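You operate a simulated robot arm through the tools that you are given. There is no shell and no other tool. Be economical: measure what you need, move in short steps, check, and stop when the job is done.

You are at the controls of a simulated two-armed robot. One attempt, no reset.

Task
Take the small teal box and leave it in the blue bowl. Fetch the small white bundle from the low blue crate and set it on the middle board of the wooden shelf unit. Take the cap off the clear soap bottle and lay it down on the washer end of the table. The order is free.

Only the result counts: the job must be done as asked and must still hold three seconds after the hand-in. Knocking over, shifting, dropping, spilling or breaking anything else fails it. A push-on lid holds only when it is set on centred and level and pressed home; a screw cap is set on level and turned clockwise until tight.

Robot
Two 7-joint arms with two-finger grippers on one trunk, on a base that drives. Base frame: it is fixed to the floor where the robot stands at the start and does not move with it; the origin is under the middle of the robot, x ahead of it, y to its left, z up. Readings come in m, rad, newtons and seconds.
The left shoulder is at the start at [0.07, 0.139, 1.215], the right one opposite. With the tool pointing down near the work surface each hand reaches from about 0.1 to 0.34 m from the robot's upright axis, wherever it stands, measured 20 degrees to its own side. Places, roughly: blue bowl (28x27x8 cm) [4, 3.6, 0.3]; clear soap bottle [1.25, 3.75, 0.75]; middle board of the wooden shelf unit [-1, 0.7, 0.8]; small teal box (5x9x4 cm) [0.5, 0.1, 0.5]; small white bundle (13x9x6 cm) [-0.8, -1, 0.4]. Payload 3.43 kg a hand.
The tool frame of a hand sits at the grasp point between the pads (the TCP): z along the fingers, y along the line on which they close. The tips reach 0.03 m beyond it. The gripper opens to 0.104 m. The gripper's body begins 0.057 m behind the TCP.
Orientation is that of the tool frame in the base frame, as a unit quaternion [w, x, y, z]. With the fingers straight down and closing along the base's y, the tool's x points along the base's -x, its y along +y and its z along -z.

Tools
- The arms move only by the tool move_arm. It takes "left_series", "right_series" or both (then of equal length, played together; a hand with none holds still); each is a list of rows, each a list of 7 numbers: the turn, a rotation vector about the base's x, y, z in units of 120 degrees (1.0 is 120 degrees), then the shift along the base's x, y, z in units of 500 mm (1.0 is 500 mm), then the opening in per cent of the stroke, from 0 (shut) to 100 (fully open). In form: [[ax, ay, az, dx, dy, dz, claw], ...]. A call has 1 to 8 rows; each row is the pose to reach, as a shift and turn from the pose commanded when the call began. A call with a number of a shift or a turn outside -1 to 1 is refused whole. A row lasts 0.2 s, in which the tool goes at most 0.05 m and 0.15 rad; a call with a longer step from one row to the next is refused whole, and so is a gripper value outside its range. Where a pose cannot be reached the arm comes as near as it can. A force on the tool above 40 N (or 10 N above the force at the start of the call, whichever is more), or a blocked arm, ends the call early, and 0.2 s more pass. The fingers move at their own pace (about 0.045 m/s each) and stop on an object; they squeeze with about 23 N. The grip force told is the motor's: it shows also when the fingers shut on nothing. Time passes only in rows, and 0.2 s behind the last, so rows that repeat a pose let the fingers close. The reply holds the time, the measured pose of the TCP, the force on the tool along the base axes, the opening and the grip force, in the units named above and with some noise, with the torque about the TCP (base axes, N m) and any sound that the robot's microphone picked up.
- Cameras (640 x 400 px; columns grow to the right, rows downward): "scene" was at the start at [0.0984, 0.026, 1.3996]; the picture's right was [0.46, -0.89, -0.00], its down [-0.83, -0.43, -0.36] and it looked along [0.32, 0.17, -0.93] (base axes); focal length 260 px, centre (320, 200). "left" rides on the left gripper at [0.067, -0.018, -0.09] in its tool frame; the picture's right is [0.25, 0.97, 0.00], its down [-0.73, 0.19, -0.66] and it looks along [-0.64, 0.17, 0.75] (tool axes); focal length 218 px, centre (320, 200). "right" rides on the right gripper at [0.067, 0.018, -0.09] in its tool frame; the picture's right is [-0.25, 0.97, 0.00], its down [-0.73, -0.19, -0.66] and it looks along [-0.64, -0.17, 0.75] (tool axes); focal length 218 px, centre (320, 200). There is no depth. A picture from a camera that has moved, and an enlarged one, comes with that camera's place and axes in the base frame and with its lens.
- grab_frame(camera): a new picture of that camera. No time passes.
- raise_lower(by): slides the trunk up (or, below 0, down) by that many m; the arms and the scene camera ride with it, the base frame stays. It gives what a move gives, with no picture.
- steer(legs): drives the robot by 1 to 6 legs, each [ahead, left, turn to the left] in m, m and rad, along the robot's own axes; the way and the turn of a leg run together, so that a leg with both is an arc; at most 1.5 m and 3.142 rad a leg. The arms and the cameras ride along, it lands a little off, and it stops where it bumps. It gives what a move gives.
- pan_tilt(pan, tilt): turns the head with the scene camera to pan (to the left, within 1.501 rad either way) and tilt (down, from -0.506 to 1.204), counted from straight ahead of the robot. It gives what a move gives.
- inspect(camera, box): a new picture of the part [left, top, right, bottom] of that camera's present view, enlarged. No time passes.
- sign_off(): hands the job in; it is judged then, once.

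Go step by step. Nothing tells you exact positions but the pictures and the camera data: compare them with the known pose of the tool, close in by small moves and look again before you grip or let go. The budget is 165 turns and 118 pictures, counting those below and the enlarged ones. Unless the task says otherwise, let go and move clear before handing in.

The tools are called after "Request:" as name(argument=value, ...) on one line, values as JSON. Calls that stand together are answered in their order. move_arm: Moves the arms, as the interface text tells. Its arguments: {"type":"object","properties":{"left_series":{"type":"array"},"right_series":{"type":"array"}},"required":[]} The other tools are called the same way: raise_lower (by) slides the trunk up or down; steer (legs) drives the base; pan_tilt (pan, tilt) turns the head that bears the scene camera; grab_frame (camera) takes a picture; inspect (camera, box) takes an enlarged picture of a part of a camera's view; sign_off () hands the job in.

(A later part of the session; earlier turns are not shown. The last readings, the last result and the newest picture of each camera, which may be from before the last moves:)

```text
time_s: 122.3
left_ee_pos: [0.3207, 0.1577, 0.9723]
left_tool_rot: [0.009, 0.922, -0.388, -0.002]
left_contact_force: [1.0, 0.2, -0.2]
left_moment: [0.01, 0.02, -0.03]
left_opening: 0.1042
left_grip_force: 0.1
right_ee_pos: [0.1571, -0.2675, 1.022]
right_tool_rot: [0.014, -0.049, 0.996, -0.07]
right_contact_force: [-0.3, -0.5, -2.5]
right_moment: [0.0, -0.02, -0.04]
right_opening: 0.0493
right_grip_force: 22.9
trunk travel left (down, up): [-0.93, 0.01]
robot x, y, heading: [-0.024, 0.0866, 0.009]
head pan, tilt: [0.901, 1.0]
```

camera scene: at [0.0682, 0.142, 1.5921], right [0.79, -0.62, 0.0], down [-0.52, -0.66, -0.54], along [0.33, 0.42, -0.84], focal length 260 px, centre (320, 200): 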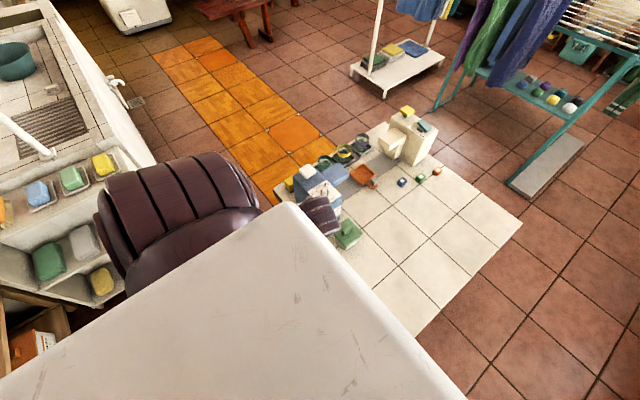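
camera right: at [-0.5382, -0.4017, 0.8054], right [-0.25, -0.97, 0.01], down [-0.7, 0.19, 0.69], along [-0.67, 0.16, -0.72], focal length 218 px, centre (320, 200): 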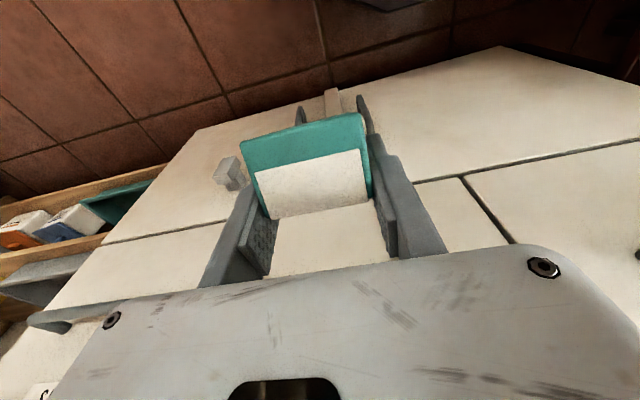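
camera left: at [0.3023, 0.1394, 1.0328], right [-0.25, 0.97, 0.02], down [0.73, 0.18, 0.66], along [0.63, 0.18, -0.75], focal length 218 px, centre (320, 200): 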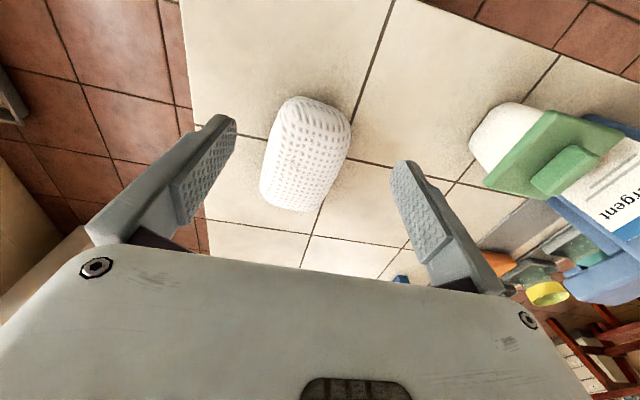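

Request:
move_arm(left_series=[[0, 0, 0.065, 0, 0, 0, 100], [0, 0, 0.13, 0, 0, 0, 100], [0, 0, 0.195, 0, 0, 0, 100], [0, 0, 0.26, 0, 0, 0, 100], [0, 0, 0.325, 0, 0, 0, 100], [0, 0, 0.385, 0, 0, 0, 100]])

Request:
move_arm(left_series=[[0, -0.06, 0, -0.03, 0, 0, 100], [0, -0.12, 0, -0.05, 0, -0.02, 100], [0, -0.18, 0, -0.07, 0, -0.03, 100], [0, -0.24, 0, -0.09, 0, -0.04, 100], [0, -0.3, 0, -0.09, 0, -0.05, 100], [0, -0.36, 0, -0.09, 0, -0.06, 100], [0, -0.42, 0, -0.09, 0, -0.06, 100], [0, -0.458, 0, -0.09, 0, -0.06, 100]])

Request:
grab_frame(camera="left")

```text
time_s: 123.7
left_ee_pos: [0.3334, 0.1642, 0.9419]
left_tool_rot: [0.009, 1.0, 0.003, 0.003]
left_contact_force: [-0.3, -0.1, -0.2]
left_moment: [-0.01, -0.01, 0.01]
left_opening: 0.104
left_grip_force: 0.0
left hand out of reach, approached as far as the arm can: row 4, 5, 6
right_ee_pos: [0.1572, -0.2693, 1.0214]
right_tool_rot: [0.014, -0.049, 0.996, -0.071]
right_contact_force: [0.5, 0.2, -3.4]
right_moment: [0.0, 0.03, 0.0]
right_opening: 0.0496
right_grip_force: 22.5
trunk travel left (down, up): [-0.93, 0.01]
robot x, y, heading: [-0.0241, 0.09, 0.006]
head pan, tilt: [0.901, 1.0]
```

```text
time_s: 125.5
left_ee_pos: [0.287, 0.1656, 0.9113]
left_tool_rot: [0.009, 0.886, -0.001, 0.463]
left_contact_force: [0.6, 0.5, 0.5]
left_moment: [-0.03, -0.01, -0.01]
left_opening: 0.104
left_grip_force: 0.1
left hand out of reach, approached as far as the arm can: row 1, 2, 3
right_ee_pos: [0.1567, -0.2669, 1.0224]
right_tool_rot: [0.014, -0.049, 0.996, -0.072]
right_contact_force: [-0.2, 0.5, -2.6]
right_moment: [0.04, 0.02, -0.01]
right_opening: 0.0494
right_grip_force: 23.1
trunk travel left (down, up): [-0.93, 0.01]
robot x, y, heading: [-0.0287, 0.0889, 0.009]
head pan, tilt: [0.901, 1.0]
```

```text
65 pictures are left
camera left: at [0.2528, 0.1851, 1.0173], right [0.13, -0.97, 0.22], down [-0.96, -0.18, -0.22], along [0.25, -0.18, -0.95], focal length 218 px, centre (320, 200)
```

left: 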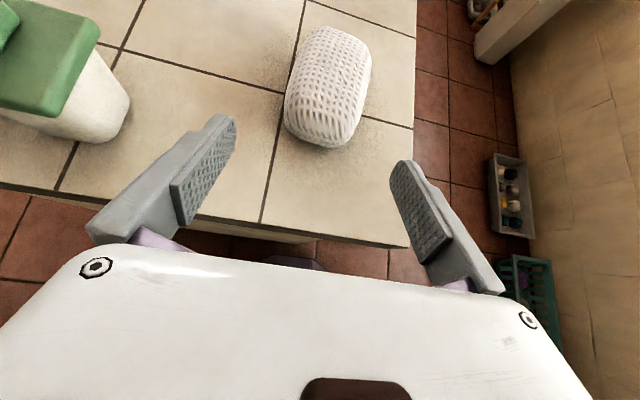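

The slanted, camera-up pose works. Bundle spans x 0.35–0.49 at y≈0.155; sliding in along the tool axis around its near half.

Request:
move_arm(left_series=[[0, 0, -0.015, 0.0, -0.019, 0.0, 100], [0, 0, -0.03, 0.05, -0.019, -0.036, 100], [0, 0, -0.03, 0.1, -0.019, -0.073, 100], [0, 0, -0.03, 0.15, -0.019, -0.109, 100], [0, 0, -0.03, 0.176, -0.019, -0.128, 100]])

Request:
grab_frame(camera="left")

```text
time_s: 126.7
left_ee_pos: [0.3652, 0.169, 0.8385]
left_tool_rot: [0.014, 0.889, -0.043, 0.456]
left_contact_force: [0.0, -0.1, -0.2]
left_moment: [0.02, -0.05, 0.03]
left_opening: 0.1043
left_grip_force: 0.0
right_ee_pos: [0.1569, -0.2663, 1.0223]
right_tool_rot: [0.014, -0.049, 0.996, -0.072]
right_contact_force: [-0.3, 0.6, -1.4]
right_moment: [0.02, 0.0, -0.01]
right_opening: 0.0493
right_grip_force: 23.1
trunk travel left (down, up): [-0.93, 0.01]
robot x, y, heading: [-0.0242, 0.088, 0.001]
head pan, tilt: [0.901, 1.0]
```

```text
64 pictures are left
camera left: at [0.333, 0.1886, 0.9464], right [0.06, -0.98, 0.19], down [-0.97, -0.1, -0.21], along [0.23, -0.17, -0.96], focal length 218 px, centre (320, 200)
```

left: 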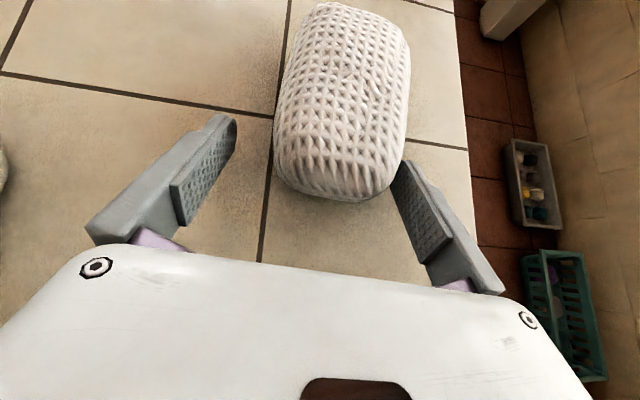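

Request:
move_arm(left_series=[[0, 0, 0, 0.0, -0.028, 0.01, 100], [0, 0, 0, 0.02, -0.028, 0.01, 100], [0, 0, 0, 0.04, -0.028, 0.008, 100], [0, 0, 0, 0.044, -0.028, 0.008, 100]])

Request:
grab_frame(camera="left")

```text
time_s: 127.4
left_ee_pos: [0.3739, 0.1916, 0.838]
left_tool_rot: [-0.012, 0.885, -0.08, 0.458]
left_contact_force: [-19.5, -0.9, 26.6]
left_moment: [-1.85, -0.29, -1.12]
left_opening: 0.1005
left_grip_force: 0.0
right_ee_pos: [0.1527, -0.268, 1.0219]
right_tool_rot: [0.014, -0.05, 0.996, -0.07]
right_contact_force: [-0.2, 0.1, -2.1]
right_moment: [0.03, 0.01, -0.02]
right_opening: 0.0497
right_grip_force: 22.6
trunk travel left (down, up): [-0.93, 0.01]
robot x, y, heading: [-0.0221, 0.0875, 0.008]
head pan, tilt: [0.901, 1.0]
stopped in row 3 (left hand): the force on the tool passed its limit at 56 N (the readings are from after the stop); the commanded pose is now the measured one
```

```text
63 pictures are left
camera left: at [0.3417, 0.2025, 0.9447], right [0.02, -0.99, 0.11], down [-0.97, -0.04, -0.23], along [0.23, -0.11, -0.97], focal length 218 px, centre (320, 200)
```

left: 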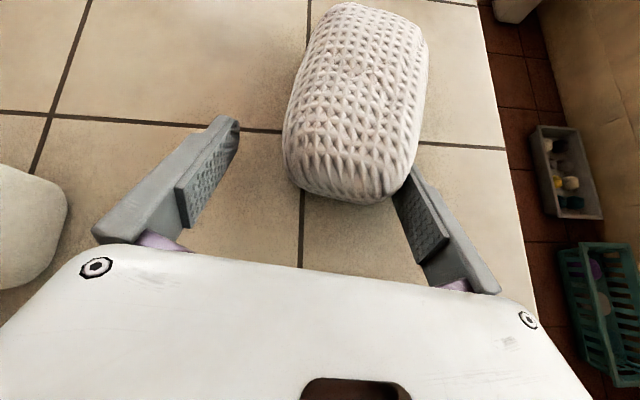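

The finger pressed on the bundle and the arm drifted sideways. Backing out; I'll correct laterally with the base instead.

Request:
move_arm(left_series=[[0, 0, 0, -0.05, 0, 0.04, 100], [0, 0, 0, -0.11, 0, 0.08, 100], [0, 0, 0, -0.15, 0, 0.11, 100], [0, 0, 0, -0.15, 0, 0.11, 100]])

Request:
grab_frame(camera="left")

```text
time_s: 128.3
left_ee_pos: [0.3074, 0.243, 0.8837]
left_tool_rot: [-0.053, 0.875, -0.145, 0.459]
left_contact_force: [0.5, 0.4, 0.6]
left_moment: [-0.01, 0.03, -0.01]
left_opening: 0.104
left_grip_force: 0.1
right_ee_pos: [0.1559, -0.2678, 1.0211]
right_tool_rot: [0.014, -0.049, 0.996, -0.071]
right_contact_force: [0.6, 0.1, -1.7]
right_moment: [0.0, -0.01, -0.03]
right_opening: 0.0493
right_grip_force: 23.3
trunk travel left (down, up): [-0.93, 0.01]
robot x, y, heading: [-0.0246, 0.0912, 0.008]
head pan, tilt: [0.901, 1.0]
stopped in row 4 (left hand): the arm was blocked; the commanded pose is now the measured one
```

```text
62 pictures are left
camera left: at [0.2741, 0.2418, 0.9913], right [-0.06, -1.0, -0.02], down [-0.97, 0.07, -0.24], along [0.24, 0.0, -0.97], focal length 218 px, centre (320, 200)
```

left: 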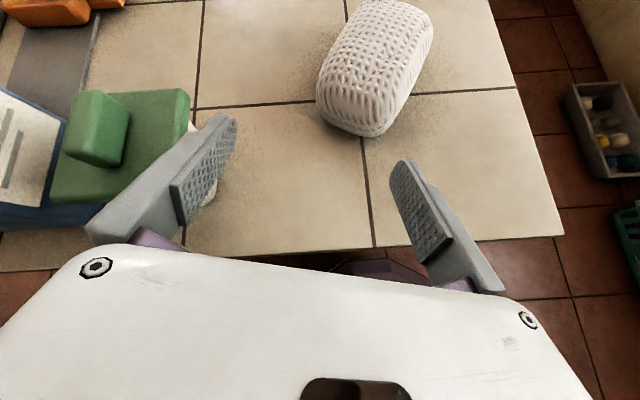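

The flipped pose is too cramped close in. I'll back the base off so the arm can work extended, and straighten the hand in free air.

Request:
steer(legs=[[-0.22, 0, 0]])

Request:
move_arm(left_series=[[-0.015, 0, 0.014, 0.04, -0.02, 0.02, 100], [-0.03, 0, 0.028, 0.08, -0.04, 0.04, 100], [-0.05, 0, 0.045, 0.14, -0.07, 0.05, 100], [-0.065, 0, 0.06, 0.2, -0.1, 0.05, 100], [-0.08, 0, 0.075, 0.26, -0.13, 0.05, 100], [-0.095, 0, 0.09, 0.31, -0.15, 0.05, 100], [-0.109, 0.003, 0.1, 0.34, -0.17, 0.05, 100], [-0.109, 0.003, 0.1, 0.34, -0.17, 0.05, 100]])

```text
time_s: 130.0
left_ee_pos: [0.0881, 0.241, 0.8841]
left_tool_rot: [-0.053, 0.876, -0.145, 0.458]
left_contact_force: [0.4, 0.4, -0.8]
left_moment: [-0.02, -0.02, 0.03]
left_opening: 0.1042
left_grip_force: 0.2
right_ee_pos: [-0.0615, -0.2695, 1.022]
right_tool_rot: [0.013, -0.05, 0.996, -0.071]
right_contact_force: [0.1, 0.3, -2.1]
right_moment: [-0.01, -0.01, 0.0]
right_opening: 0.0497
right_grip_force: 22.9
trunk travel left (down, up): [-0.93, 0.01]
robot x, y, heading: [-0.243, 0.091, 0.008]
head pan, tilt: [0.901, 1.0]
```

```text
time_s: 130.8
left_ee_pos: [0.141, 0.2642, 0.8907]
left_tool_rot: [-0.08, 0.877, -0.15, 0.448]
left_contact_force: [-0.1, 0.6, 0.5]
left_moment: [-0.02, 0.01, 0.02]
left_opening: 0.104
left_grip_force: 0.1
right_ee_pos: [-0.0638, -0.2693, 1.0212]
right_tool_rot: [0.013, -0.052, 0.996, -0.072]
right_contact_force: [0.5, -0.3, -2.0]
right_moment: [0.02, -0.01, -0.01]
right_opening: 0.0495
right_grip_force: 22.9
trunk travel left (down, up): [-0.93, 0.01]
robot x, y, heading: [-0.2424, 0.0859, 0.006]
head pan, tilt: [0.901, 1.0]
stopped in row 4 (left hand): the arm was blocked; the commanded pose is now the measured one
```

Request:
pan_tilt(pan=0.6, tilt=0.95)

Request:
grab_frame(camera="scene")

```text
time_s: 131.6
left_ee_pos: [0.141, 0.2655, 0.8907]
left_tool_rot: [-0.081, 0.877, -0.15, 0.449]
left_contact_force: [-0.3, 0.5, -0.1]
left_moment: [0.01, -0.01, 0.0]
left_opening: 0.1041
left_grip_force: 0.0
right_ee_pos: [-0.0638, -0.2694, 1.022]
right_tool_rot: [0.015, -0.051, 0.996, -0.071]
right_contact_force: [0.1, -0.3, -2.8]
right_moment: [0.02, 0.02, 0.01]
right_opening: 0.0498
right_grip_force: 23.5
trunk travel left (down, up): [-0.93, 0.01]
robot x, y, heading: [-0.2469, 0.0827, 0.009]
head pan, tilt: [0.6, 0.949]
```

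```text
61 pictures are left
camera scene: at [-0.1362, 0.1278, 1.6358], right [0.57, -0.82, 0.0], down [-0.67, -0.47, -0.58], along [0.48, 0.33, -0.81], focal length 260 px, centre (320, 200)
```

scene: 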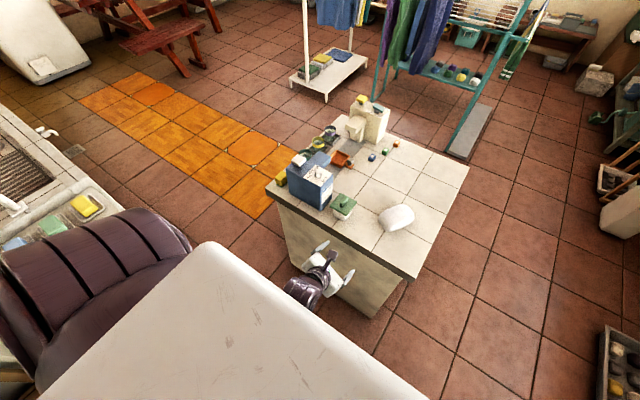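

Request:
move_arm(left_series=[[0, 0, 0, 0.05, 0.06, 0.0, 100], [0, 0, 0, 0.1, 0.12, 0.0, 100], [0, 0, 0, 0.17, 0.16, 0.0, 100], [0, 0, 0, 0.25, 0.18, 0.0, 100], [0, 0, 0, 0.33, 0.18, 0.0, 100]])

```text
time_s: 132.8
left_ee_pos: [0.3066, 0.3559, 0.8925]
left_tool_rot: [-0.079, 0.878, -0.15, 0.447]
left_contact_force: [-0.6, -0.8, -0.9]
left_moment: [-0.01, 0.0, 0.02]
left_opening: 0.1042
left_grip_force: 0.0
right_ee_pos: [-0.0616, -0.2702, 1.0219]
right_tool_rot: [0.013, -0.051, 0.996, -0.071]
right_contact_force: [0.1, -1.2, -2.6]
right_moment: [0.04, 0.05, 0.01]
right_opening: 0.0498
right_grip_force: 23.0
trunk travel left (down, up): [-0.93, 0.01]
robot x, y, heading: [-0.2451, 0.0839, 0.01]
head pan, tilt: [0.6, 0.949]
```

Extended it moves freely. Back the base, shift it right so the hand lines up with the bundle, and fix orientation in free air.

Request:
steer(legs=[[-0.1, 0, 0], [0, -0.19, -0.01]])

Request:
move_arm(left_series=[[-0.022, 0, 0.015, 0, 0, 0, 100], [-0.044, 0, 0.03, 0, 0, 0, 100], [-0.066, 0, 0.045, 0, 0, 0, 100], [-0.09, 0, 0.06, 0, 0, 0, 100], [-0.115, -0.005, 0.075, 0, 0, 0, 100], [-0.133, -0.009, 0.085, 0, 0, 0, 100]])

Request:
grab_frame(camera="left")

```text
time_s: 135.1
left_ee_pos: [0.2095, 0.1641, 0.8915]
left_tool_rot: [-0.078, 0.877, -0.153, 0.449]
left_contact_force: [0.1, -0.3, -0.9]
left_moment: [-0.02, 0.0, -0.03]
left_opening: 0.1043
left_grip_force: 0.0
right_ee_pos: [-0.1651, -0.4567, 1.0231]
right_tool_rot: [0.014, -0.044, 0.996, -0.072]
right_contact_force: [-0.3, 0.3, -2.2]
right_moment: [-0.04, -0.01, -0.01]
right_opening: 0.0496
right_grip_force: 23.2
trunk travel left (down, up): [-0.93, 0.01]
robot x, y, heading: [-0.3409, -0.1056, -0.003]
head pan, tilt: [0.6, 0.949]
```

```text
time_s: 136.7
left_ee_pos: [0.2001, 0.1985, 0.8883]
left_tool_rot: [-0.023, 0.889, -0.02, 0.457]
left_contact_force: [0.1, 0.2, 0.0]
left_moment: [0.0, 0.02, 0.01]
left_opening: 0.1039
left_grip_force: 0.1
right_ee_pos: [-0.1656, -0.4582, 1.0213]
right_tool_rot: [0.013, -0.047, 0.996, -0.071]
right_contact_force: [0.1, -0.4, -2.5]
right_moment: [0.07, 0.01, -0.03]
right_opening: 0.0497
right_grip_force: 23.4
trunk travel left (down, up): [-0.93, 0.01]
robot x, y, heading: [-0.3448, -0.1012, -0.001]
head pan, tilt: [0.6, 0.949]
stopped in row 6 (left hand): the arm was blocked; the commanded pose is now the measured one
```

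```text
60 pictures are left
camera left: at [0.1657, 0.2096, 0.9954], right [0.13, -0.98, 0.15], down [-0.96, -0.16, -0.22], along [0.24, -0.11, -0.96], focal length 218 px, centre (320, 200)
```

left: 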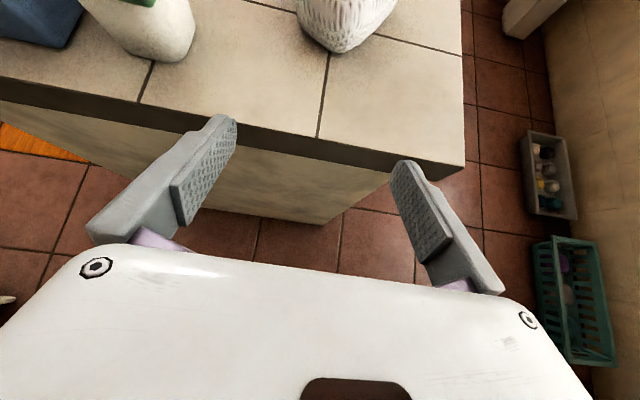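

Orientation is right now. The bundle got turned ~-24°, near end ≈(0.366,0.204). I'll turn the base by the same angle and line up behind it.

Request:
steer(legs=[[-0.05, 0, -0.42], [-0.065, 0.267, 0]])

Request:
grab_frame(camera="left")

```text
time_s: 139.9
left_ee_pos: [0.2751, 0.2392, 0.8877]
left_tool_rot: [0.07, 0.866, -0.203, 0.452]
left_contact_force: [-0.6, -0.4, -0.3]
left_moment: [-0.03, -0.01, 0.0]
left_opening: 0.104
left_grip_force: 0.0
right_ee_pos: [-0.3203, -0.2162, 1.0206]
right_tool_rot: [-0.001, 0.159, 0.985, -0.071]
right_contact_force: [-0.8, -0.3, -2.0]
right_moment: [-0.01, -0.02, -0.02]
right_opening: 0.0495
right_grip_force: 22.6
trunk travel left (down, up): [-0.93, 0.01]
robot x, y, heading: [-0.337, 0.184, -0.411]
head pan, tilt: [0.6, 0.949]
```

```text
59 pictures are left
camera left: at [0.2499, 0.2636, 0.9958], right [-0.27, -0.95, 0.15], down [-0.95, 0.24, -0.22], along [0.18, -0.2, -0.96], focal length 218 px, centre (320, 200)
```

left: 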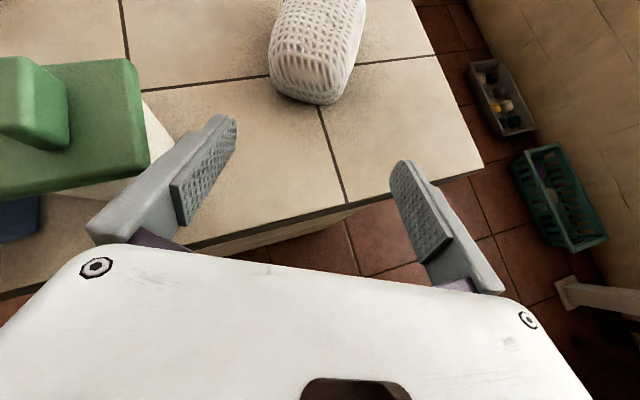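

Well aligned; ~9 mm to the left is needed. Lower slightly and drive in by the base.

Request:
raise_lower(by=-0.042)

Request:
steer(legs=[[0.075, 0.009, 0]])

Request:
grab_frame(camera="left")

```text
time_s: 140.7
left_ee_pos: [0.2759, 0.2412, 0.8469]
left_tool_rot: [0.071, 0.865, -0.202, 0.453]
left_contact_force: [-0.9, 0.4, -0.7]
left_moment: [0.06, -0.03, 0.02]
left_opening: 0.1039
left_grip_force: 0.1
right_ee_pos: [-0.3212, -0.2152, 0.9793]
right_tool_rot: [-0.001, 0.158, 0.985, -0.072]
right_contact_force: [0.0, 0.3, -2.3]
right_moment: [0.0, 0.01, 0.0]
right_opening: 0.0497
right_grip_force: 22.8
trunk travel left (down, up): [-0.888, 0.052]
robot x, y, heading: [-0.3436, 0.1866, -0.409]
head pan, tilt: [0.6, 0.949]
```

```text
time_s: 141.8
left_ee_pos: [0.346, 0.22, 0.8477]
left_tool_rot: [0.07, 0.866, -0.201, 0.453]
left_contact_force: [0.2, 0.4, 0.3]
left_moment: [0.0, 0.0, -0.01]
left_opening: 0.1039
left_grip_force: 0.0
right_ee_pos: [-0.2507, -0.2359, 0.9789]
right_tool_rot: [0.0, 0.158, 0.985, -0.072]
right_contact_force: [0.9, -0.4, -2.5]
right_moment: [-0.02, 0.0, 0.03]
right_opening: 0.0495
right_grip_force: 23.2
trunk travel left (down, up): [-0.888, 0.052]
robot x, y, heading: [-0.2674, 0.1609, -0.412]
head pan, tilt: [0.6, 0.949]
```

```text
58 pictures are left
camera left: at [0.32, 0.2447, 0.955], right [-0.27, -0.95, 0.15], down [-0.95, 0.23, -0.22], along [0.18, -0.2, -0.96], focal length 218 px, centre (320, 200)
```

left: 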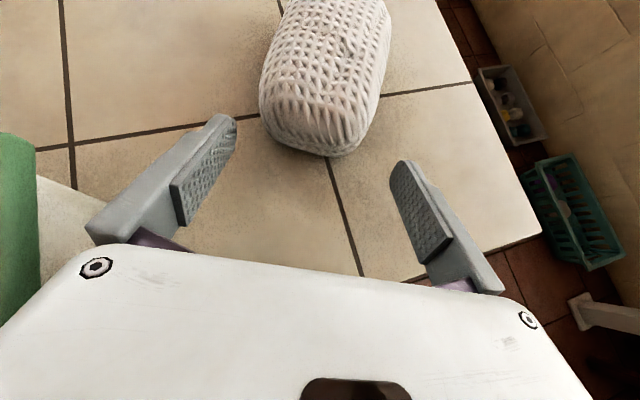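

Request:
steer(legs=[[0.052, -0.001, 0]])

Request:
grab_frame(camera="left")

```text
time_s: 142.7
left_ee_pos: [0.3917, 0.2008, 0.8491]
left_tool_rot: [0.071, 0.865, -0.202, 0.454]
left_contact_force: [-0.8, 0.9, 0.5]
left_moment: [0.01, -0.04, 0.02]
left_opening: 0.1039
left_grip_force: 0.1
right_ee_pos: [-0.2059, -0.2566, 0.9803]
right_tool_rot: [0.001, 0.16, 0.985, -0.072]
right_contact_force: [-2.3, 0.1, -2.2]
right_moment: [0.01, -0.01, 0.02]
right_opening: 0.0495
right_grip_force: 23.0
trunk travel left (down, up): [-0.888, 0.052]
robot x, y, heading: [-0.2209, 0.1402, -0.41]
head pan, tilt: [0.6, 0.949]
```

```text
57 pictures are left
camera left: at [0.3655, 0.2248, 0.9561], right [-0.27, -0.95, 0.15], down [-0.95, 0.23, -0.23], along [0.18, -0.2, -0.96], focal length 218 px, centre (320, 200)
```

left: 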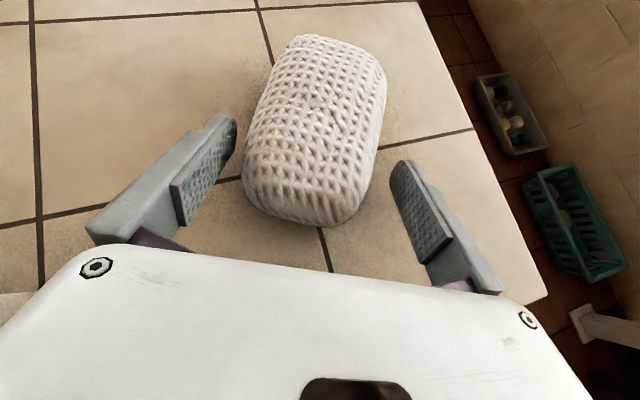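

Fingers straddle the near half nicely. Closing and lifting with the trunk.

Request:
move_arm(left_series=[[0, 0, 0, 0, 0, 0, 70], [0, 0, 0, 0, 0, 0, 40], [0, 0, 0, 0, 0, 0, 40], [0, 0, 0, 0, 0, 0, 40]])

Request:
raise_lower(by=0.052)

Request:
grab_frame(camera="left")

```text
time_s: 143.7
left_ee_pos: [0.3949, 0.1997, 0.8448]
left_tool_rot: [0.069, 0.866, -0.2, 0.452]
left_contact_force: [0.3, 0.5, 0.1]
left_moment: [0.02, 0.01, 0.01]
left_opening: 0.0769
left_grip_force: 23.0
right_ee_pos: [-0.2028, -0.2585, 0.9801]
right_tool_rot: [-0.001, 0.159, 0.985, -0.073]
right_contact_force: [-0.8, -0.2, -1.9]
right_moment: [0.01, 0.0, -0.02]
right_opening: 0.0496
right_grip_force: 23.3
trunk travel left (down, up): [-0.888, 0.052]
robot x, y, heading: [-0.2243, 0.1351, -0.414]
head pan, tilt: [0.6, 0.949]
```

```text
time_s: 144.7
left_ee_pos: [0.3952, 0.1982, 0.8973]
left_tool_rot: [0.069, 0.866, -0.201, 0.452]
left_contact_force: [-0.4, 0.3, -0.6]
left_moment: [0.04, -0.01, 0.04]
left_opening: 0.0771
left_grip_force: 22.9
right_ee_pos: [-0.2012, -0.258, 1.0315]
right_tool_rot: [-0.001, 0.159, 0.985, -0.072]
right_contact_force: [0.9, -0.1, -1.9]
right_moment: [0.02, -0.02, -0.01]
right_opening: 0.0497
right_grip_force: 23.2
trunk travel left (down, up): [-0.94, 0.0]
robot x, y, heading: [-0.2226, 0.1446, -0.411]
head pan, tilt: [0.6, 0.949]
```

```text
56 pictures are left
camera left: at [0.3697, 0.2231, 1.0052], right [-0.27, -0.95, 0.15], down [-0.95, 0.23, -0.22], along [0.18, -0.2, -0.96], focal length 218 px, centre (320, 200)
```

left: 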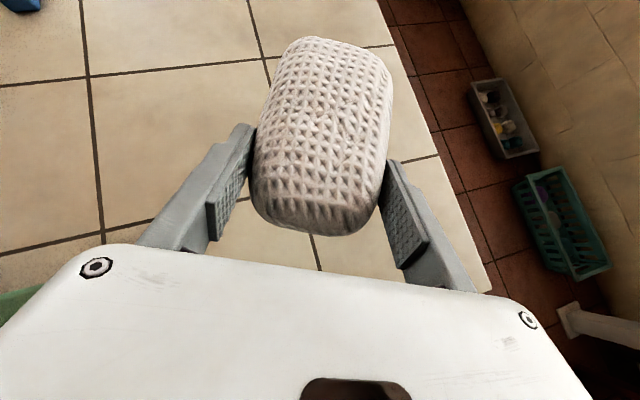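

Bundle gripped in the slanted pose. Now carefully turn (clockwise through free floor) to face the shelf.

Request:
steer(legs=[[-0.2, 0, 0], [0, 0, -1.89], [-0.31, 0.15, 0]])

Request:
steer(legs=[[0, 0, -0.83], [0, -0.35, 0]])

Request:
pan_tilt(pan=0.25, tilt=0.6)

Request:
grab_frame(camera="scene")

```text
time_s: 149.7
left_ee_pos: [-0.3103, -0.3927, 0.8972]
left_tool_rot: [-0.361, -0.491, 0.742, -0.28]
left_contact_force: [0.7, -0.4, -0.5]
left_moment: [0.04, -0.02, 0.0]
left_opening: 0.0765
left_grip_force: 22.7
right_ee_pos: [-0.7951, 0.1726, 1.0304]
right_tool_rot: [-0.046, 0.787, 0.614, -0.05]
right_contact_force: [7.2, -4.2, 0.5]
right_moment: [0.24, 0.56, 0.19]
right_opening: 0.0497
right_grip_force: 23.4
trunk travel left (down, up): [-0.94, 0.0]
robot x, y, heading: [-0.4033, 0.2188, -1.927]
head pan, tilt: [0.6, 0.949]
stopped in leg 2: the robot was blocked; the commanded pose is now the measured one
```

```text
time_s: 150.7
left_ee_pos: [-0.3618, -0.3992, 0.8974]
left_tool_rot: [-0.376, -0.457, 0.762, -0.262]
left_contact_force: [-0.7, 0.4, -0.7]
left_moment: [0.03, 0.02, 0.0]
left_opening: 0.0769
left_grip_force: 23.1
right_ee_pos: [-0.7942, 0.2084, 1.0328]
right_tool_rot: [-0.048, 0.814, 0.578, -0.045]
right_contact_force: [16.2, -3.7, 7.1]
right_moment: [0.24, 1.59, 0.3]
right_opening: 0.0497
right_grip_force: 22.9
trunk travel left (down, up): [-0.94, 0.0]
robot x, y, heading: [-0.405, 0.2166, -2.016]
head pan, tilt: [0.6, 0.949]
stopped in leg 1: the robot was blocked; the commanded pose is now the measured one
```

```text
time_s: 151.6
left_ee_pos: [-0.3615, -0.4004, 0.8959]
left_tool_rot: [-0.376, -0.458, 0.762, -0.263]
left_contact_force: [0.7, -1.5, -1.1]
left_moment: [0.02, -0.06, -0.02]
left_opening: 0.0768
left_grip_force: 23.2
right_ee_pos: [-0.7929, 0.2078, 1.0322]
right_tool_rot: [-0.048, 0.814, 0.577, -0.046]
right_contact_force: [21.2, -3.6, 5.4]
right_moment: [0.17, 1.81, 0.3]
right_opening: 0.0496
right_grip_force: 22.6
trunk travel left (down, up): [-0.94, 0.0]
robot x, y, heading: [-0.4045, 0.2194, -2.016]
head pan, tilt: [0.25, 0.6]
```

```text
55 pictures are left
camera scene: at [-0.4367, 0.086, 1.6742], right [-0.98, 0.19, 0.0], down [0.11, 0.56, -0.82], along [-0.16, -0.81, -0.57], focal length 260 px, centre (320, 200)
```

scene: 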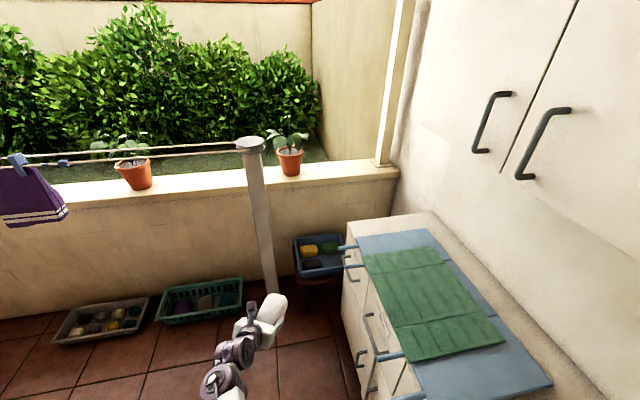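

The right hand met the shelf's side post. Moving straight away from it in +x, one step at a time.

Request:
steer(legs=[[-0.129, 0.271, 0]])

Request:
pan_tilt(pan=-1.3, tilt=0.5)

Request:
grab_frame(camera="scene")

```text
time_s: 153.6
left_ee_pos: [-0.0664, -0.3967, 0.8971]
left_tool_rot: [-0.374, -0.457, 0.763, -0.264]
left_contact_force: [0.3, -0.7, -1.1]
left_moment: [0.02, -0.02, 0.03]
left_opening: 0.0766
left_grip_force: 23.4
right_ee_pos: [-0.4981, 0.2103, 1.0296]
right_tool_rot: [-0.046, 0.814, 0.578, -0.044]
right_contact_force: [0.2, -0.2, -1.8]
right_moment: [-0.02, -0.04, -0.02]
right_opening: 0.0496
right_grip_force: 22.9
trunk travel left (down, up): [-0.94, 0.0]
robot x, y, heading: [-0.1067, 0.2196, -2.014]
head pan, tilt: [0.25, 0.6]
```

```text
time_s: 155.2
left_ee_pos: [-0.0643, -0.3978, 0.8976]
left_tool_rot: [-0.374, -0.458, 0.762, -0.264]
left_contact_force: [0.0, 0.1, -1.1]
left_moment: [0.0, 0.01, -0.02]
left_opening: 0.0763
left_grip_force: 23.5
right_ee_pos: [-0.4969, 0.2106, 1.0304]
right_tool_rot: [-0.048, 0.814, 0.577, -0.045]
right_contact_force: [-0.9, -0.8, -2.2]
right_moment: [0.02, 0.02, 0.0]
right_opening: 0.0494
right_grip_force: 23.2
trunk travel left (down, up): [-0.94, 0.0]
robot x, y, heading: [-0.1037, 0.223, -2.02]
head pan, tilt: [-1.3, 0.499]
```

```text
54 pictures are left
camera scene: at [-0.2163, 0.1913, 1.6832], right [0.17, 0.98, 0.0], down [0.47, -0.08, -0.88], along [-0.86, 0.15, -0.48], focal length 260 px, centre (320, 200)
```

scene: 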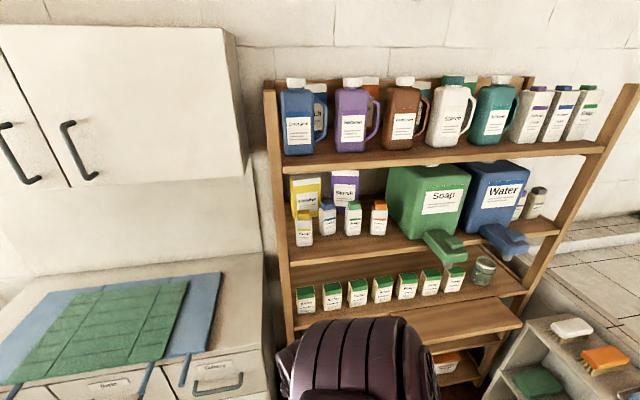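

Shelf and cartons look intact. First raise the left hand 13 cm (needed for entry and to clear the dresser top).

Request:
move_arm(left_series=[[0, 0, 0, 0, 0, 0.07, 40], [0, 0, 0, 0, 0, 0.14, 40], [0, 0, 0, 0, 0, 0.21, 40], [0, 0, 0, 0, 0, 0.27, 40]])

```text
time_s: 156.2
left_ee_pos: [0.0114, -0.4192, 1.0351]
left_tool_rot: [-0.323, -0.442, 0.773, -0.319]
left_contact_force: [-0.6, 0.0, -1.0]
left_moment: [0.03, 0.04, -0.03]
left_opening: 0.0764
left_grip_force: 22.9
right_ee_pos: [-0.4972, 0.2105, 1.0304]
right_tool_rot: [-0.048, 0.814, 0.577, -0.045]
right_contact_force: [-0.5, 0.6, -2.6]
right_moment: [-0.01, 0.0, 0.0]
right_opening: 0.0497
right_grip_force: 23.6
trunk travel left (down, up): [-0.94, 0.0]
robot x, y, heading: [-0.1054, 0.2211, -2.019]
head pan, tilt: [-1.3, 0.499]
stopped in row 4 (left hand): the arm was blocked; the commanded pose is now the measured one
```

The arm drifted at a joint limit. I'll try extending it further forward at this height and restoring the orientation.

Request:
move_arm(left_series=[[0.0, 0.0, 0, -0.05, -0.04, -0.01, 40], [0.0, 0.0, 0, -0.1, -0.08, -0.02, 40], [0.005, 0.02, 0, -0.15, -0.11, -0.04, 40], [0.01, 0.04, -0.003, -0.2, -0.13, -0.06, 40], [0.018, 0.06, -0.006, -0.25, -0.15, -0.07, 40], [0.023, 0.08, -0.01, -0.25, -0.15, -0.07, 40], [0.028, 0.097, -0.012, -0.25, -0.15, -0.07, 40]])

```text
time_s: 158.0
left_ee_pos: [-0.0659, -0.5122, 1.006]
left_tool_rot: [-0.37, -0.474, 0.749, -0.278]
left_contact_force: [-0.6, 0.1, -0.8]
left_moment: [0.07, -0.03, 0.01]
left_opening: 0.0766
left_grip_force: 23.2
right_ee_pos: [-0.4979, 0.2101, 1.0302]
right_tool_rot: [-0.047, 0.813, 0.578, -0.044]
right_contact_force: [0.1, -0.1, -2.3]
right_moment: [0.04, -0.02, 0.04]
right_opening: 0.0495
right_grip_force: 23.9
trunk travel left (down, up): [-0.94, 0.0]
robot x, y, heading: [-0.1013, 0.2205, -2.018]
head pan, tilt: [-1.3, 0.499]
stopped in row 7 (left hand): the arm was blocked; the commanded pose is now the measured one
```

The extended pose holds the bundle level at z≈1.0. Deep reach isn't possible, but I can pass just over the cartons and release the bundle right behind them. Now moving around in careful stages.

Request:
steer(legs=[[-0.442, -0.32, 0], [0, 0, -0.58]])

```text
time_s: 162.8
left_ee_pos: [-0.5787, 0.1364, 1.0044]
left_tool_rot: [-0.435, -0.235, 0.855, -0.157]
left_contact_force: [0.6, 0.0, -0.4]
left_moment: [0.02, -0.04, -0.03]
left_opening: 0.0762
left_grip_force: 23.2
right_ee_pos: [-0.5356, 0.9775, 1.0308]
right_tool_rot: [-0.059, 0.947, 0.316, -0.028]
right_contact_force: [-0.1, 0.5, -2.5]
right_moment: [0.01, -0.01, 0.03]
right_opening: 0.05
right_grip_force: 22.9
trunk travel left (down, up): [-0.94, 0.0]
robot x, y, heading: [-0.2023, 0.7655, -2.607]
head pan, tilt: [-1.3, 0.499]
```

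Request:
steer(legs=[[-0.129, 0.077, 0], [0, 0, -0.535]])

Request:
pan_tilt(pan=0.45, tilt=0.6)

Request:
grab_frame(camera="scene")

Request:
grab_frame(camera="left")

```text
time_s: 165.7
left_ee_pos: [-0.6932, 0.4094, 1.0046]
left_tool_rot: [-0.461, -0.005, 0.887, -0.038]
left_contact_force: [-0.1, -0.7, -1.4]
left_moment: [0.02, -0.03, 0.01]
left_opening: 0.0763
left_grip_force: 23.0
right_ee_pos: [-0.2344, 1.1132, 1.0303]
right_tool_rot: [-0.064, 0.996, 0.058, -0.013]
right_contact_force: [0.0, -0.1, -1.8]
right_moment: [-0.03, 0.01, -0.01]
right_opening: 0.0495
right_grip_force: 23.0
trunk travel left (down, up): [-0.94, 0.0]
robot x, y, heading: [-0.0573, 0.7648, -3.13]
head pan, tilt: [-1.3, 0.499]
```

```text
time_s: 167.4
left_ee_pos: [-0.6927, 0.4083, 1.0042]
left_tool_rot: [-0.461, -0.005, 0.887, -0.04]
left_contact_force: [-0.1, 0.1, -0.7]
left_moment: [0.01, 0.01, 0.02]
left_opening: 0.0764
left_grip_force: 23.3
right_ee_pos: [-0.2342, 1.1122, 1.0306]
right_tool_rot: [-0.064, 0.996, 0.058, -0.012]
right_contact_force: [1.0, -0.2, -2.0]
right_moment: [-0.02, -0.01, 0.03]
right_opening: 0.0493
right_grip_force: 23.2
trunk travel left (down, up): [-0.94, 0.0]
robot x, y, heading: [-0.0518, 0.7638, -3.136]
head pan, tilt: [0.45, 0.6]
```

```text
53 pictures are left
camera scene: at [-0.1835, 0.7251, 1.6742], right [-0.44, 0.9, 0.0], down [0.51, 0.25, -0.82], along [-0.74, -0.37, -0.57], focal length 260 px, centre (320, 200)
```

scene: 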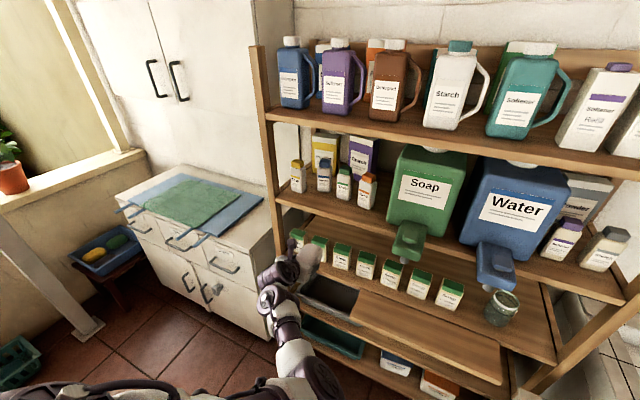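

```text
52 pictures are left
camera left: at [-0.6583, 0.3992, 1.1126], right [-0.19, 0.97, 0.14], down [0.95, 0.22, -0.23], along [-0.26, 0.09, -0.96], focal length 218 px, centre (320, 200)
```

left: 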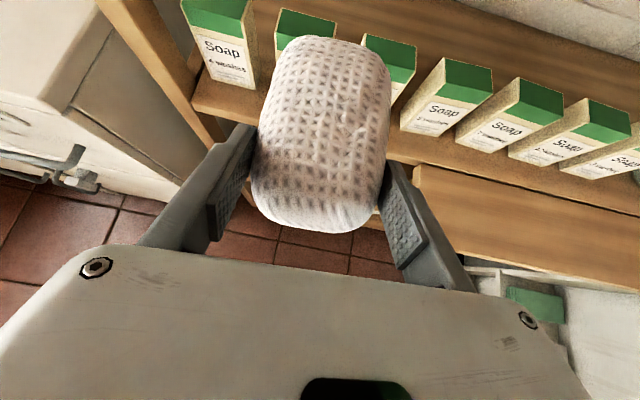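

The wrist camera (on top) needs clearance too: TCP must be ≈0.965. Lower trunk 4 cm and approach to just before the cartons.

Request:
raise_lower(by=-0.037)

Request:
steer(legs=[[0.08, 0, 0]])

Request:
grab_frame(camera="left")

Request:
inspect(camera="scene", box=[230, 190, 430, 315])

```text
time_s: 168.3
left_ee_pos: [-0.6939, 0.4093, 0.9678]
left_tool_rot: [-0.461, -0.006, 0.887, -0.04]
left_contact_force: [0.1, 0.1, -0.4]
left_moment: [-0.01, -0.06, 0.0]
left_opening: 0.0763
left_grip_force: 22.8
right_ee_pos: [-0.2348, 1.113, 0.9935]
right_tool_rot: [-0.064, 0.996, 0.058, -0.012]
right_contact_force: [0.1, 0.1, -1.0]
right_moment: [-0.02, 0.01, -0.01]
right_opening: 0.0496
right_grip_force: 22.9
trunk travel left (down, up): [-0.903, 0.037]
robot x, y, heading: [-0.0536, 0.763, -3.136]
head pan, tilt: [0.45, 0.6]
```

```text
time_s: 169.3
left_ee_pos: [-0.7669, 0.4057, 0.9721]
left_tool_rot: [-0.462, -0.006, 0.886, -0.039]
left_contact_force: [0.6, 0.7, -0.5]
left_moment: [-0.01, -0.05, -0.04]
left_opening: 0.0762
left_grip_force: 23.1
right_ee_pos: [-0.3089, 1.1128, 0.9945]
right_tool_rot: [-0.064, 0.996, 0.059, -0.014]
right_contact_force: [0.4, 0.9, -2.7]
right_moment: [-0.02, 0.02, -0.02]
right_opening: 0.0495
right_grip_force: 23.3
trunk travel left (down, up): [-0.903, 0.037]
robot x, y, heading: [-0.1316, 0.7629, -3.131]
head pan, tilt: [0.45, 0.6]
```

```text
51 pictures are left
camera left: at [-0.7313, 0.3977, 1.0777], right [-0.19, 0.97, 0.14], down [0.95, 0.22, -0.23], along [-0.26, 0.09, -0.96], focal length 218 px, centre (320, 200)
```

left: 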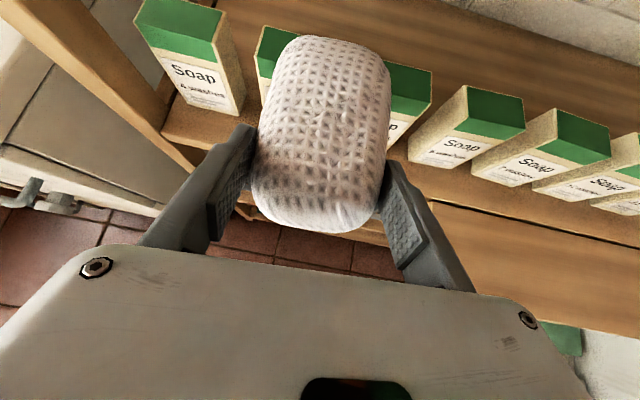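

```text
3.20 times, centred on (330, 252) of scene
camera zoom: at [-0.2552, 0.7244, 1.6377], right [-0.44, 0.9, 0.0], down [0.5, 0.25, -0.83], along [-0.74, -0.37, -0.56], focal length 831 px, centre (288, 32)
```

zoom: 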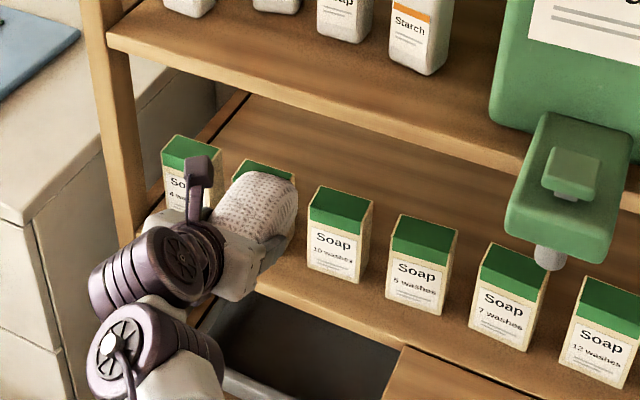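

Request:
steer(legs=[[0.06, 0, 0]])

Request:
inspect(camera="scene", box=[230, 190, 430, 315])

Request:
grab_frame(camera="left")

```text
time_s: 170.3
left_ee_pos: [-0.824, 0.4037, 0.9713]
left_tool_rot: [-0.463, -0.007, 0.886, -0.041]
left_contact_force: [1.0, 0.4, -0.7]
left_moment: [0.0, -0.03, 0.0]
left_opening: 0.0761
left_grip_force: 23.1
right_ee_pos: [-0.3669, 1.112, 0.9944]
right_tool_rot: [-0.065, 0.996, 0.059, -0.014]
right_contact_force: [0.3, 0.5, -1.7]
right_moment: [0.04, 0.04, 0.0]
right_opening: 0.0494
right_grip_force: 23.3
trunk travel left (down, up): [-0.903, 0.037]
robot x, y, heading: [-0.1894, 0.7614, -3.129]
head pan, tilt: [0.45, 0.6]
```

```text
3.20 times, centred on (330, 252) of scene
camera zoom: at [-0.3115, 0.7235, 1.638], right [-0.45, 0.9, 0.0], down [0.5, 0.25, -0.83], along [-0.74, -0.37, -0.56], focal length 831 px, centre (288, 32)
```

zoom: 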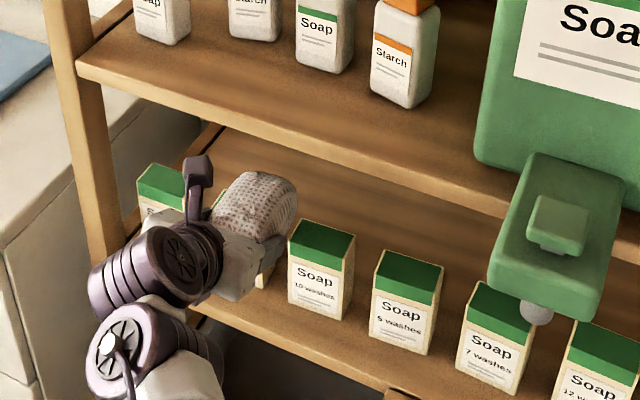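

```text
48 pictures are left
camera left: at [-0.7882, 0.3955, 1.0791], right [-0.19, 0.97, 0.14], down [0.95, 0.22, -0.24], along [-0.26, 0.09, -0.96], focal length 218 px, centre (320, 200)
```

left: 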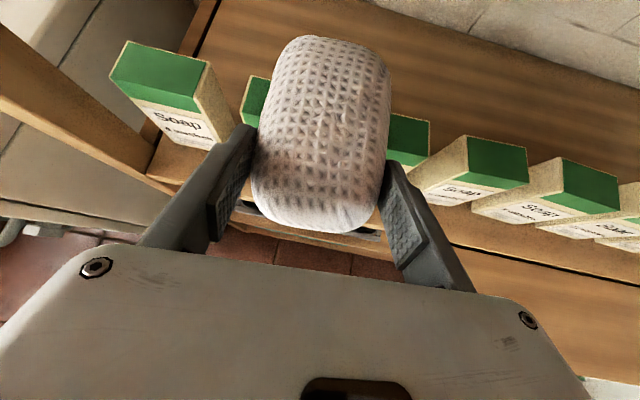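

Request:
raise_lower(by=-0.009)

Request:
steer(legs=[[0.06, 0, 0]])

Request:
inspect(camera="scene", box=[230, 190, 430, 315])

```text
time_s: 170.9
left_ee_pos: [-0.8269, 0.4042, 0.9599]
left_tool_rot: [-0.461, -0.007, 0.886, -0.041]
left_contact_force: [-0.1, -0.6, -0.8]
left_moment: [0.05, -0.02, -0.01]
left_opening: 0.0761
left_grip_force: 23.2
right_ee_pos: [-0.3691, 1.1122, 0.9843]
right_tool_rot: [-0.064, 0.996, 0.059, -0.012]
right_contact_force: [0.8, 0.2, -1.6]
right_moment: [-0.02, 0.02, 0.01]
right_opening: 0.0493
right_grip_force: 23.2
trunk travel left (down, up): [-0.894, 0.046]
robot x, y, heading: [-0.1896, 0.7617, -3.127]
head pan, tilt: [0.45, 0.6]
```

```text
time_s: 171.8
left_ee_pos: [-0.8854, 0.4026, 0.9589]
left_tool_rot: [-0.461, -0.008, 0.886, -0.041]
left_contact_force: [-0.5, -0.4, -1.1]
left_moment: [-0.01, -0.03, 0.01]
left_opening: 0.0762
left_grip_force: 23.1
right_ee_pos: [-0.427, 1.1112, 0.9838]
right_tool_rot: [-0.064, 0.996, 0.06, -0.012]
right_contact_force: [-0.3, 0.0, -2.5]
right_moment: [-0.03, 0.02, -0.01]
right_opening: 0.0496
right_grip_force: 23.0
trunk travel left (down, up): [-0.894, 0.046]
robot x, y, heading: [-0.2474, 0.7646, -3.133]
head pan, tilt: [0.45, 0.6]
```

```text
3.20 times, centred on (330, 252) of scene
camera zoom: at [-0.3751, 0.7218, 1.6284], right [-0.45, 0.9, 0.0], down [0.5, 0.25, -0.83], along [-0.74, -0.37, -0.56], focal length 831 px, centre (288, 32)
```

zoom: 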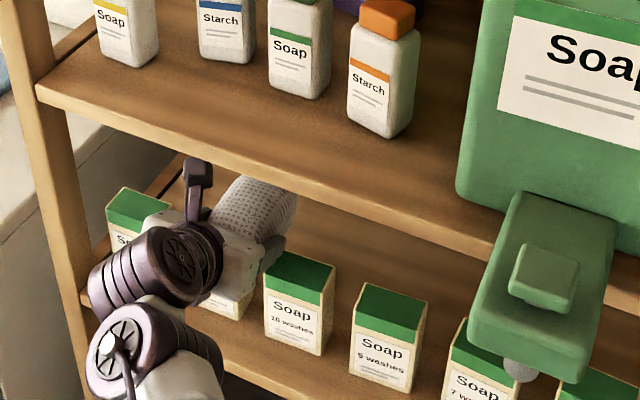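

Request:
steer(legs=[[0.05, 0, 0]])

Request:
inspect(camera="scene", box=[230, 190, 430, 315])

Request:
grab_frame(camera="left")

```text
time_s: 172.8
left_ee_pos: [-0.9323, 0.403, 0.9614]
left_tool_rot: [-0.46, -0.007, 0.887, -0.039]
left_contact_force: [0.2, 0.7, -0.7]
left_moment: [0.03, -0.04, -0.01]
left_opening: 0.0762
left_grip_force: 22.8
right_ee_pos: [-0.4746, 1.1113, 0.9854]
right_tool_rot: [-0.063, 0.996, 0.059, -0.014]
right_contact_force: [0.0, -0.1, -2.0]
right_moment: [0.02, -0.01, 0.0]
right_opening: 0.0497
right_grip_force: 23.0
trunk travel left (down, up): [-0.894, 0.046]
robot x, y, heading: [-0.3, 0.7596, -3.13]
head pan, tilt: [0.45, 0.6]
```

```text
3.20 times, centred on (330, 252) of scene
camera zoom: at [-0.4203, 0.7216, 1.6287], right [-0.45, 0.9, 0.0], down [0.5, 0.25, -0.83], along [-0.74, -0.37, -0.56], focal length 831 px, centre (288, 32)
```

zoom: 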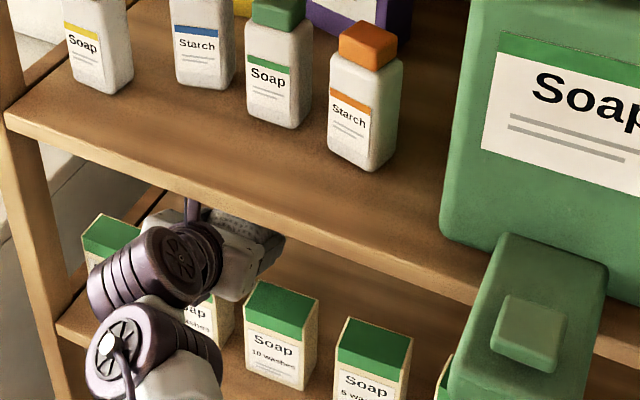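

```text
45 pictures are left
camera left: at [-0.896, 0.3931, 1.0686], right [-0.19, 0.97, 0.14], down [0.95, 0.22, -0.23], along [-0.26, 0.09, -0.96], focal length 218 px, centre (320, 200)
```

left: 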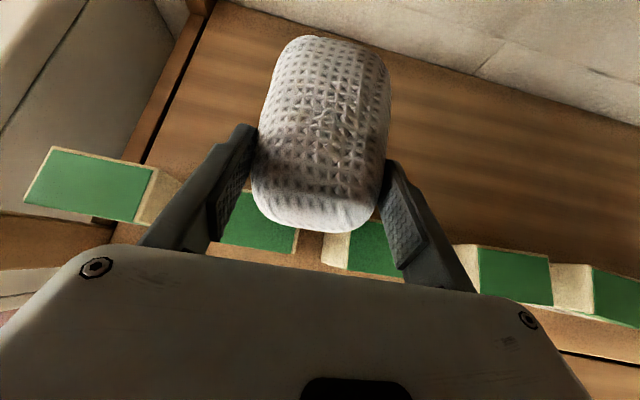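

Clear so far. One more 5.5 cm forward, then look.

Request:
steer(legs=[[0.058, 0, 0]])

Request:
grab_frame(camera="left")

Request:
inspect(camera="scene", box=[230, 190, 430, 315])

```text
time_s: 173.7
left_ee_pos: [-0.9903, 0.3981, 0.9472]
left_tool_rot: [-0.453, -0.012, 0.891, -0.038]
left_contact_force: [0.7, -0.5, -1.4]
left_moment: [0.03, -0.04, 0.01]
left_opening: 0.0761
left_grip_force: 22.8
right_ee_pos: [-0.5381, 1.1081, 0.9849]
right_tool_rot: [-0.065, 0.996, 0.06, -0.011]
right_contact_force: [0.3, 0.9, -2.4]
right_moment: [0.03, 0.01, 0.0]
right_opening: 0.0497
right_grip_force: 22.9
trunk travel left (down, up): [-0.894, 0.046]
robot x, y, heading: [-0.3564, 0.7584, -3.125]
head pan, tilt: [0.45, 0.6]
```

```text
44 pictures are left
camera left: at [-0.9556, 0.3885, 1.0562], right [-0.2, 0.97, 0.15], down [0.95, 0.23, -0.21], along [-0.24, 0.1, -0.97], focal length 218 px, centre (320, 200)
```

left: 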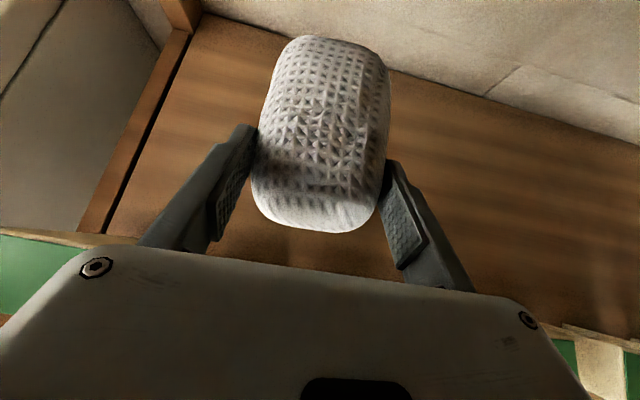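

```text
3.20 times, centred on (330, 252) of scene
camera zoom: at [-0.4874, 0.7172, 1.6271], right [-0.45, 0.89, 0.0], down [0.51, 0.25, -0.82], along [-0.74, -0.37, -0.57], focal length 831 px, centre (288, 32)
```

zoom: 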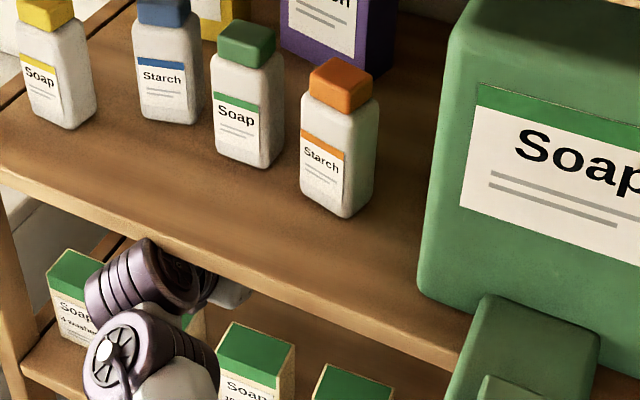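

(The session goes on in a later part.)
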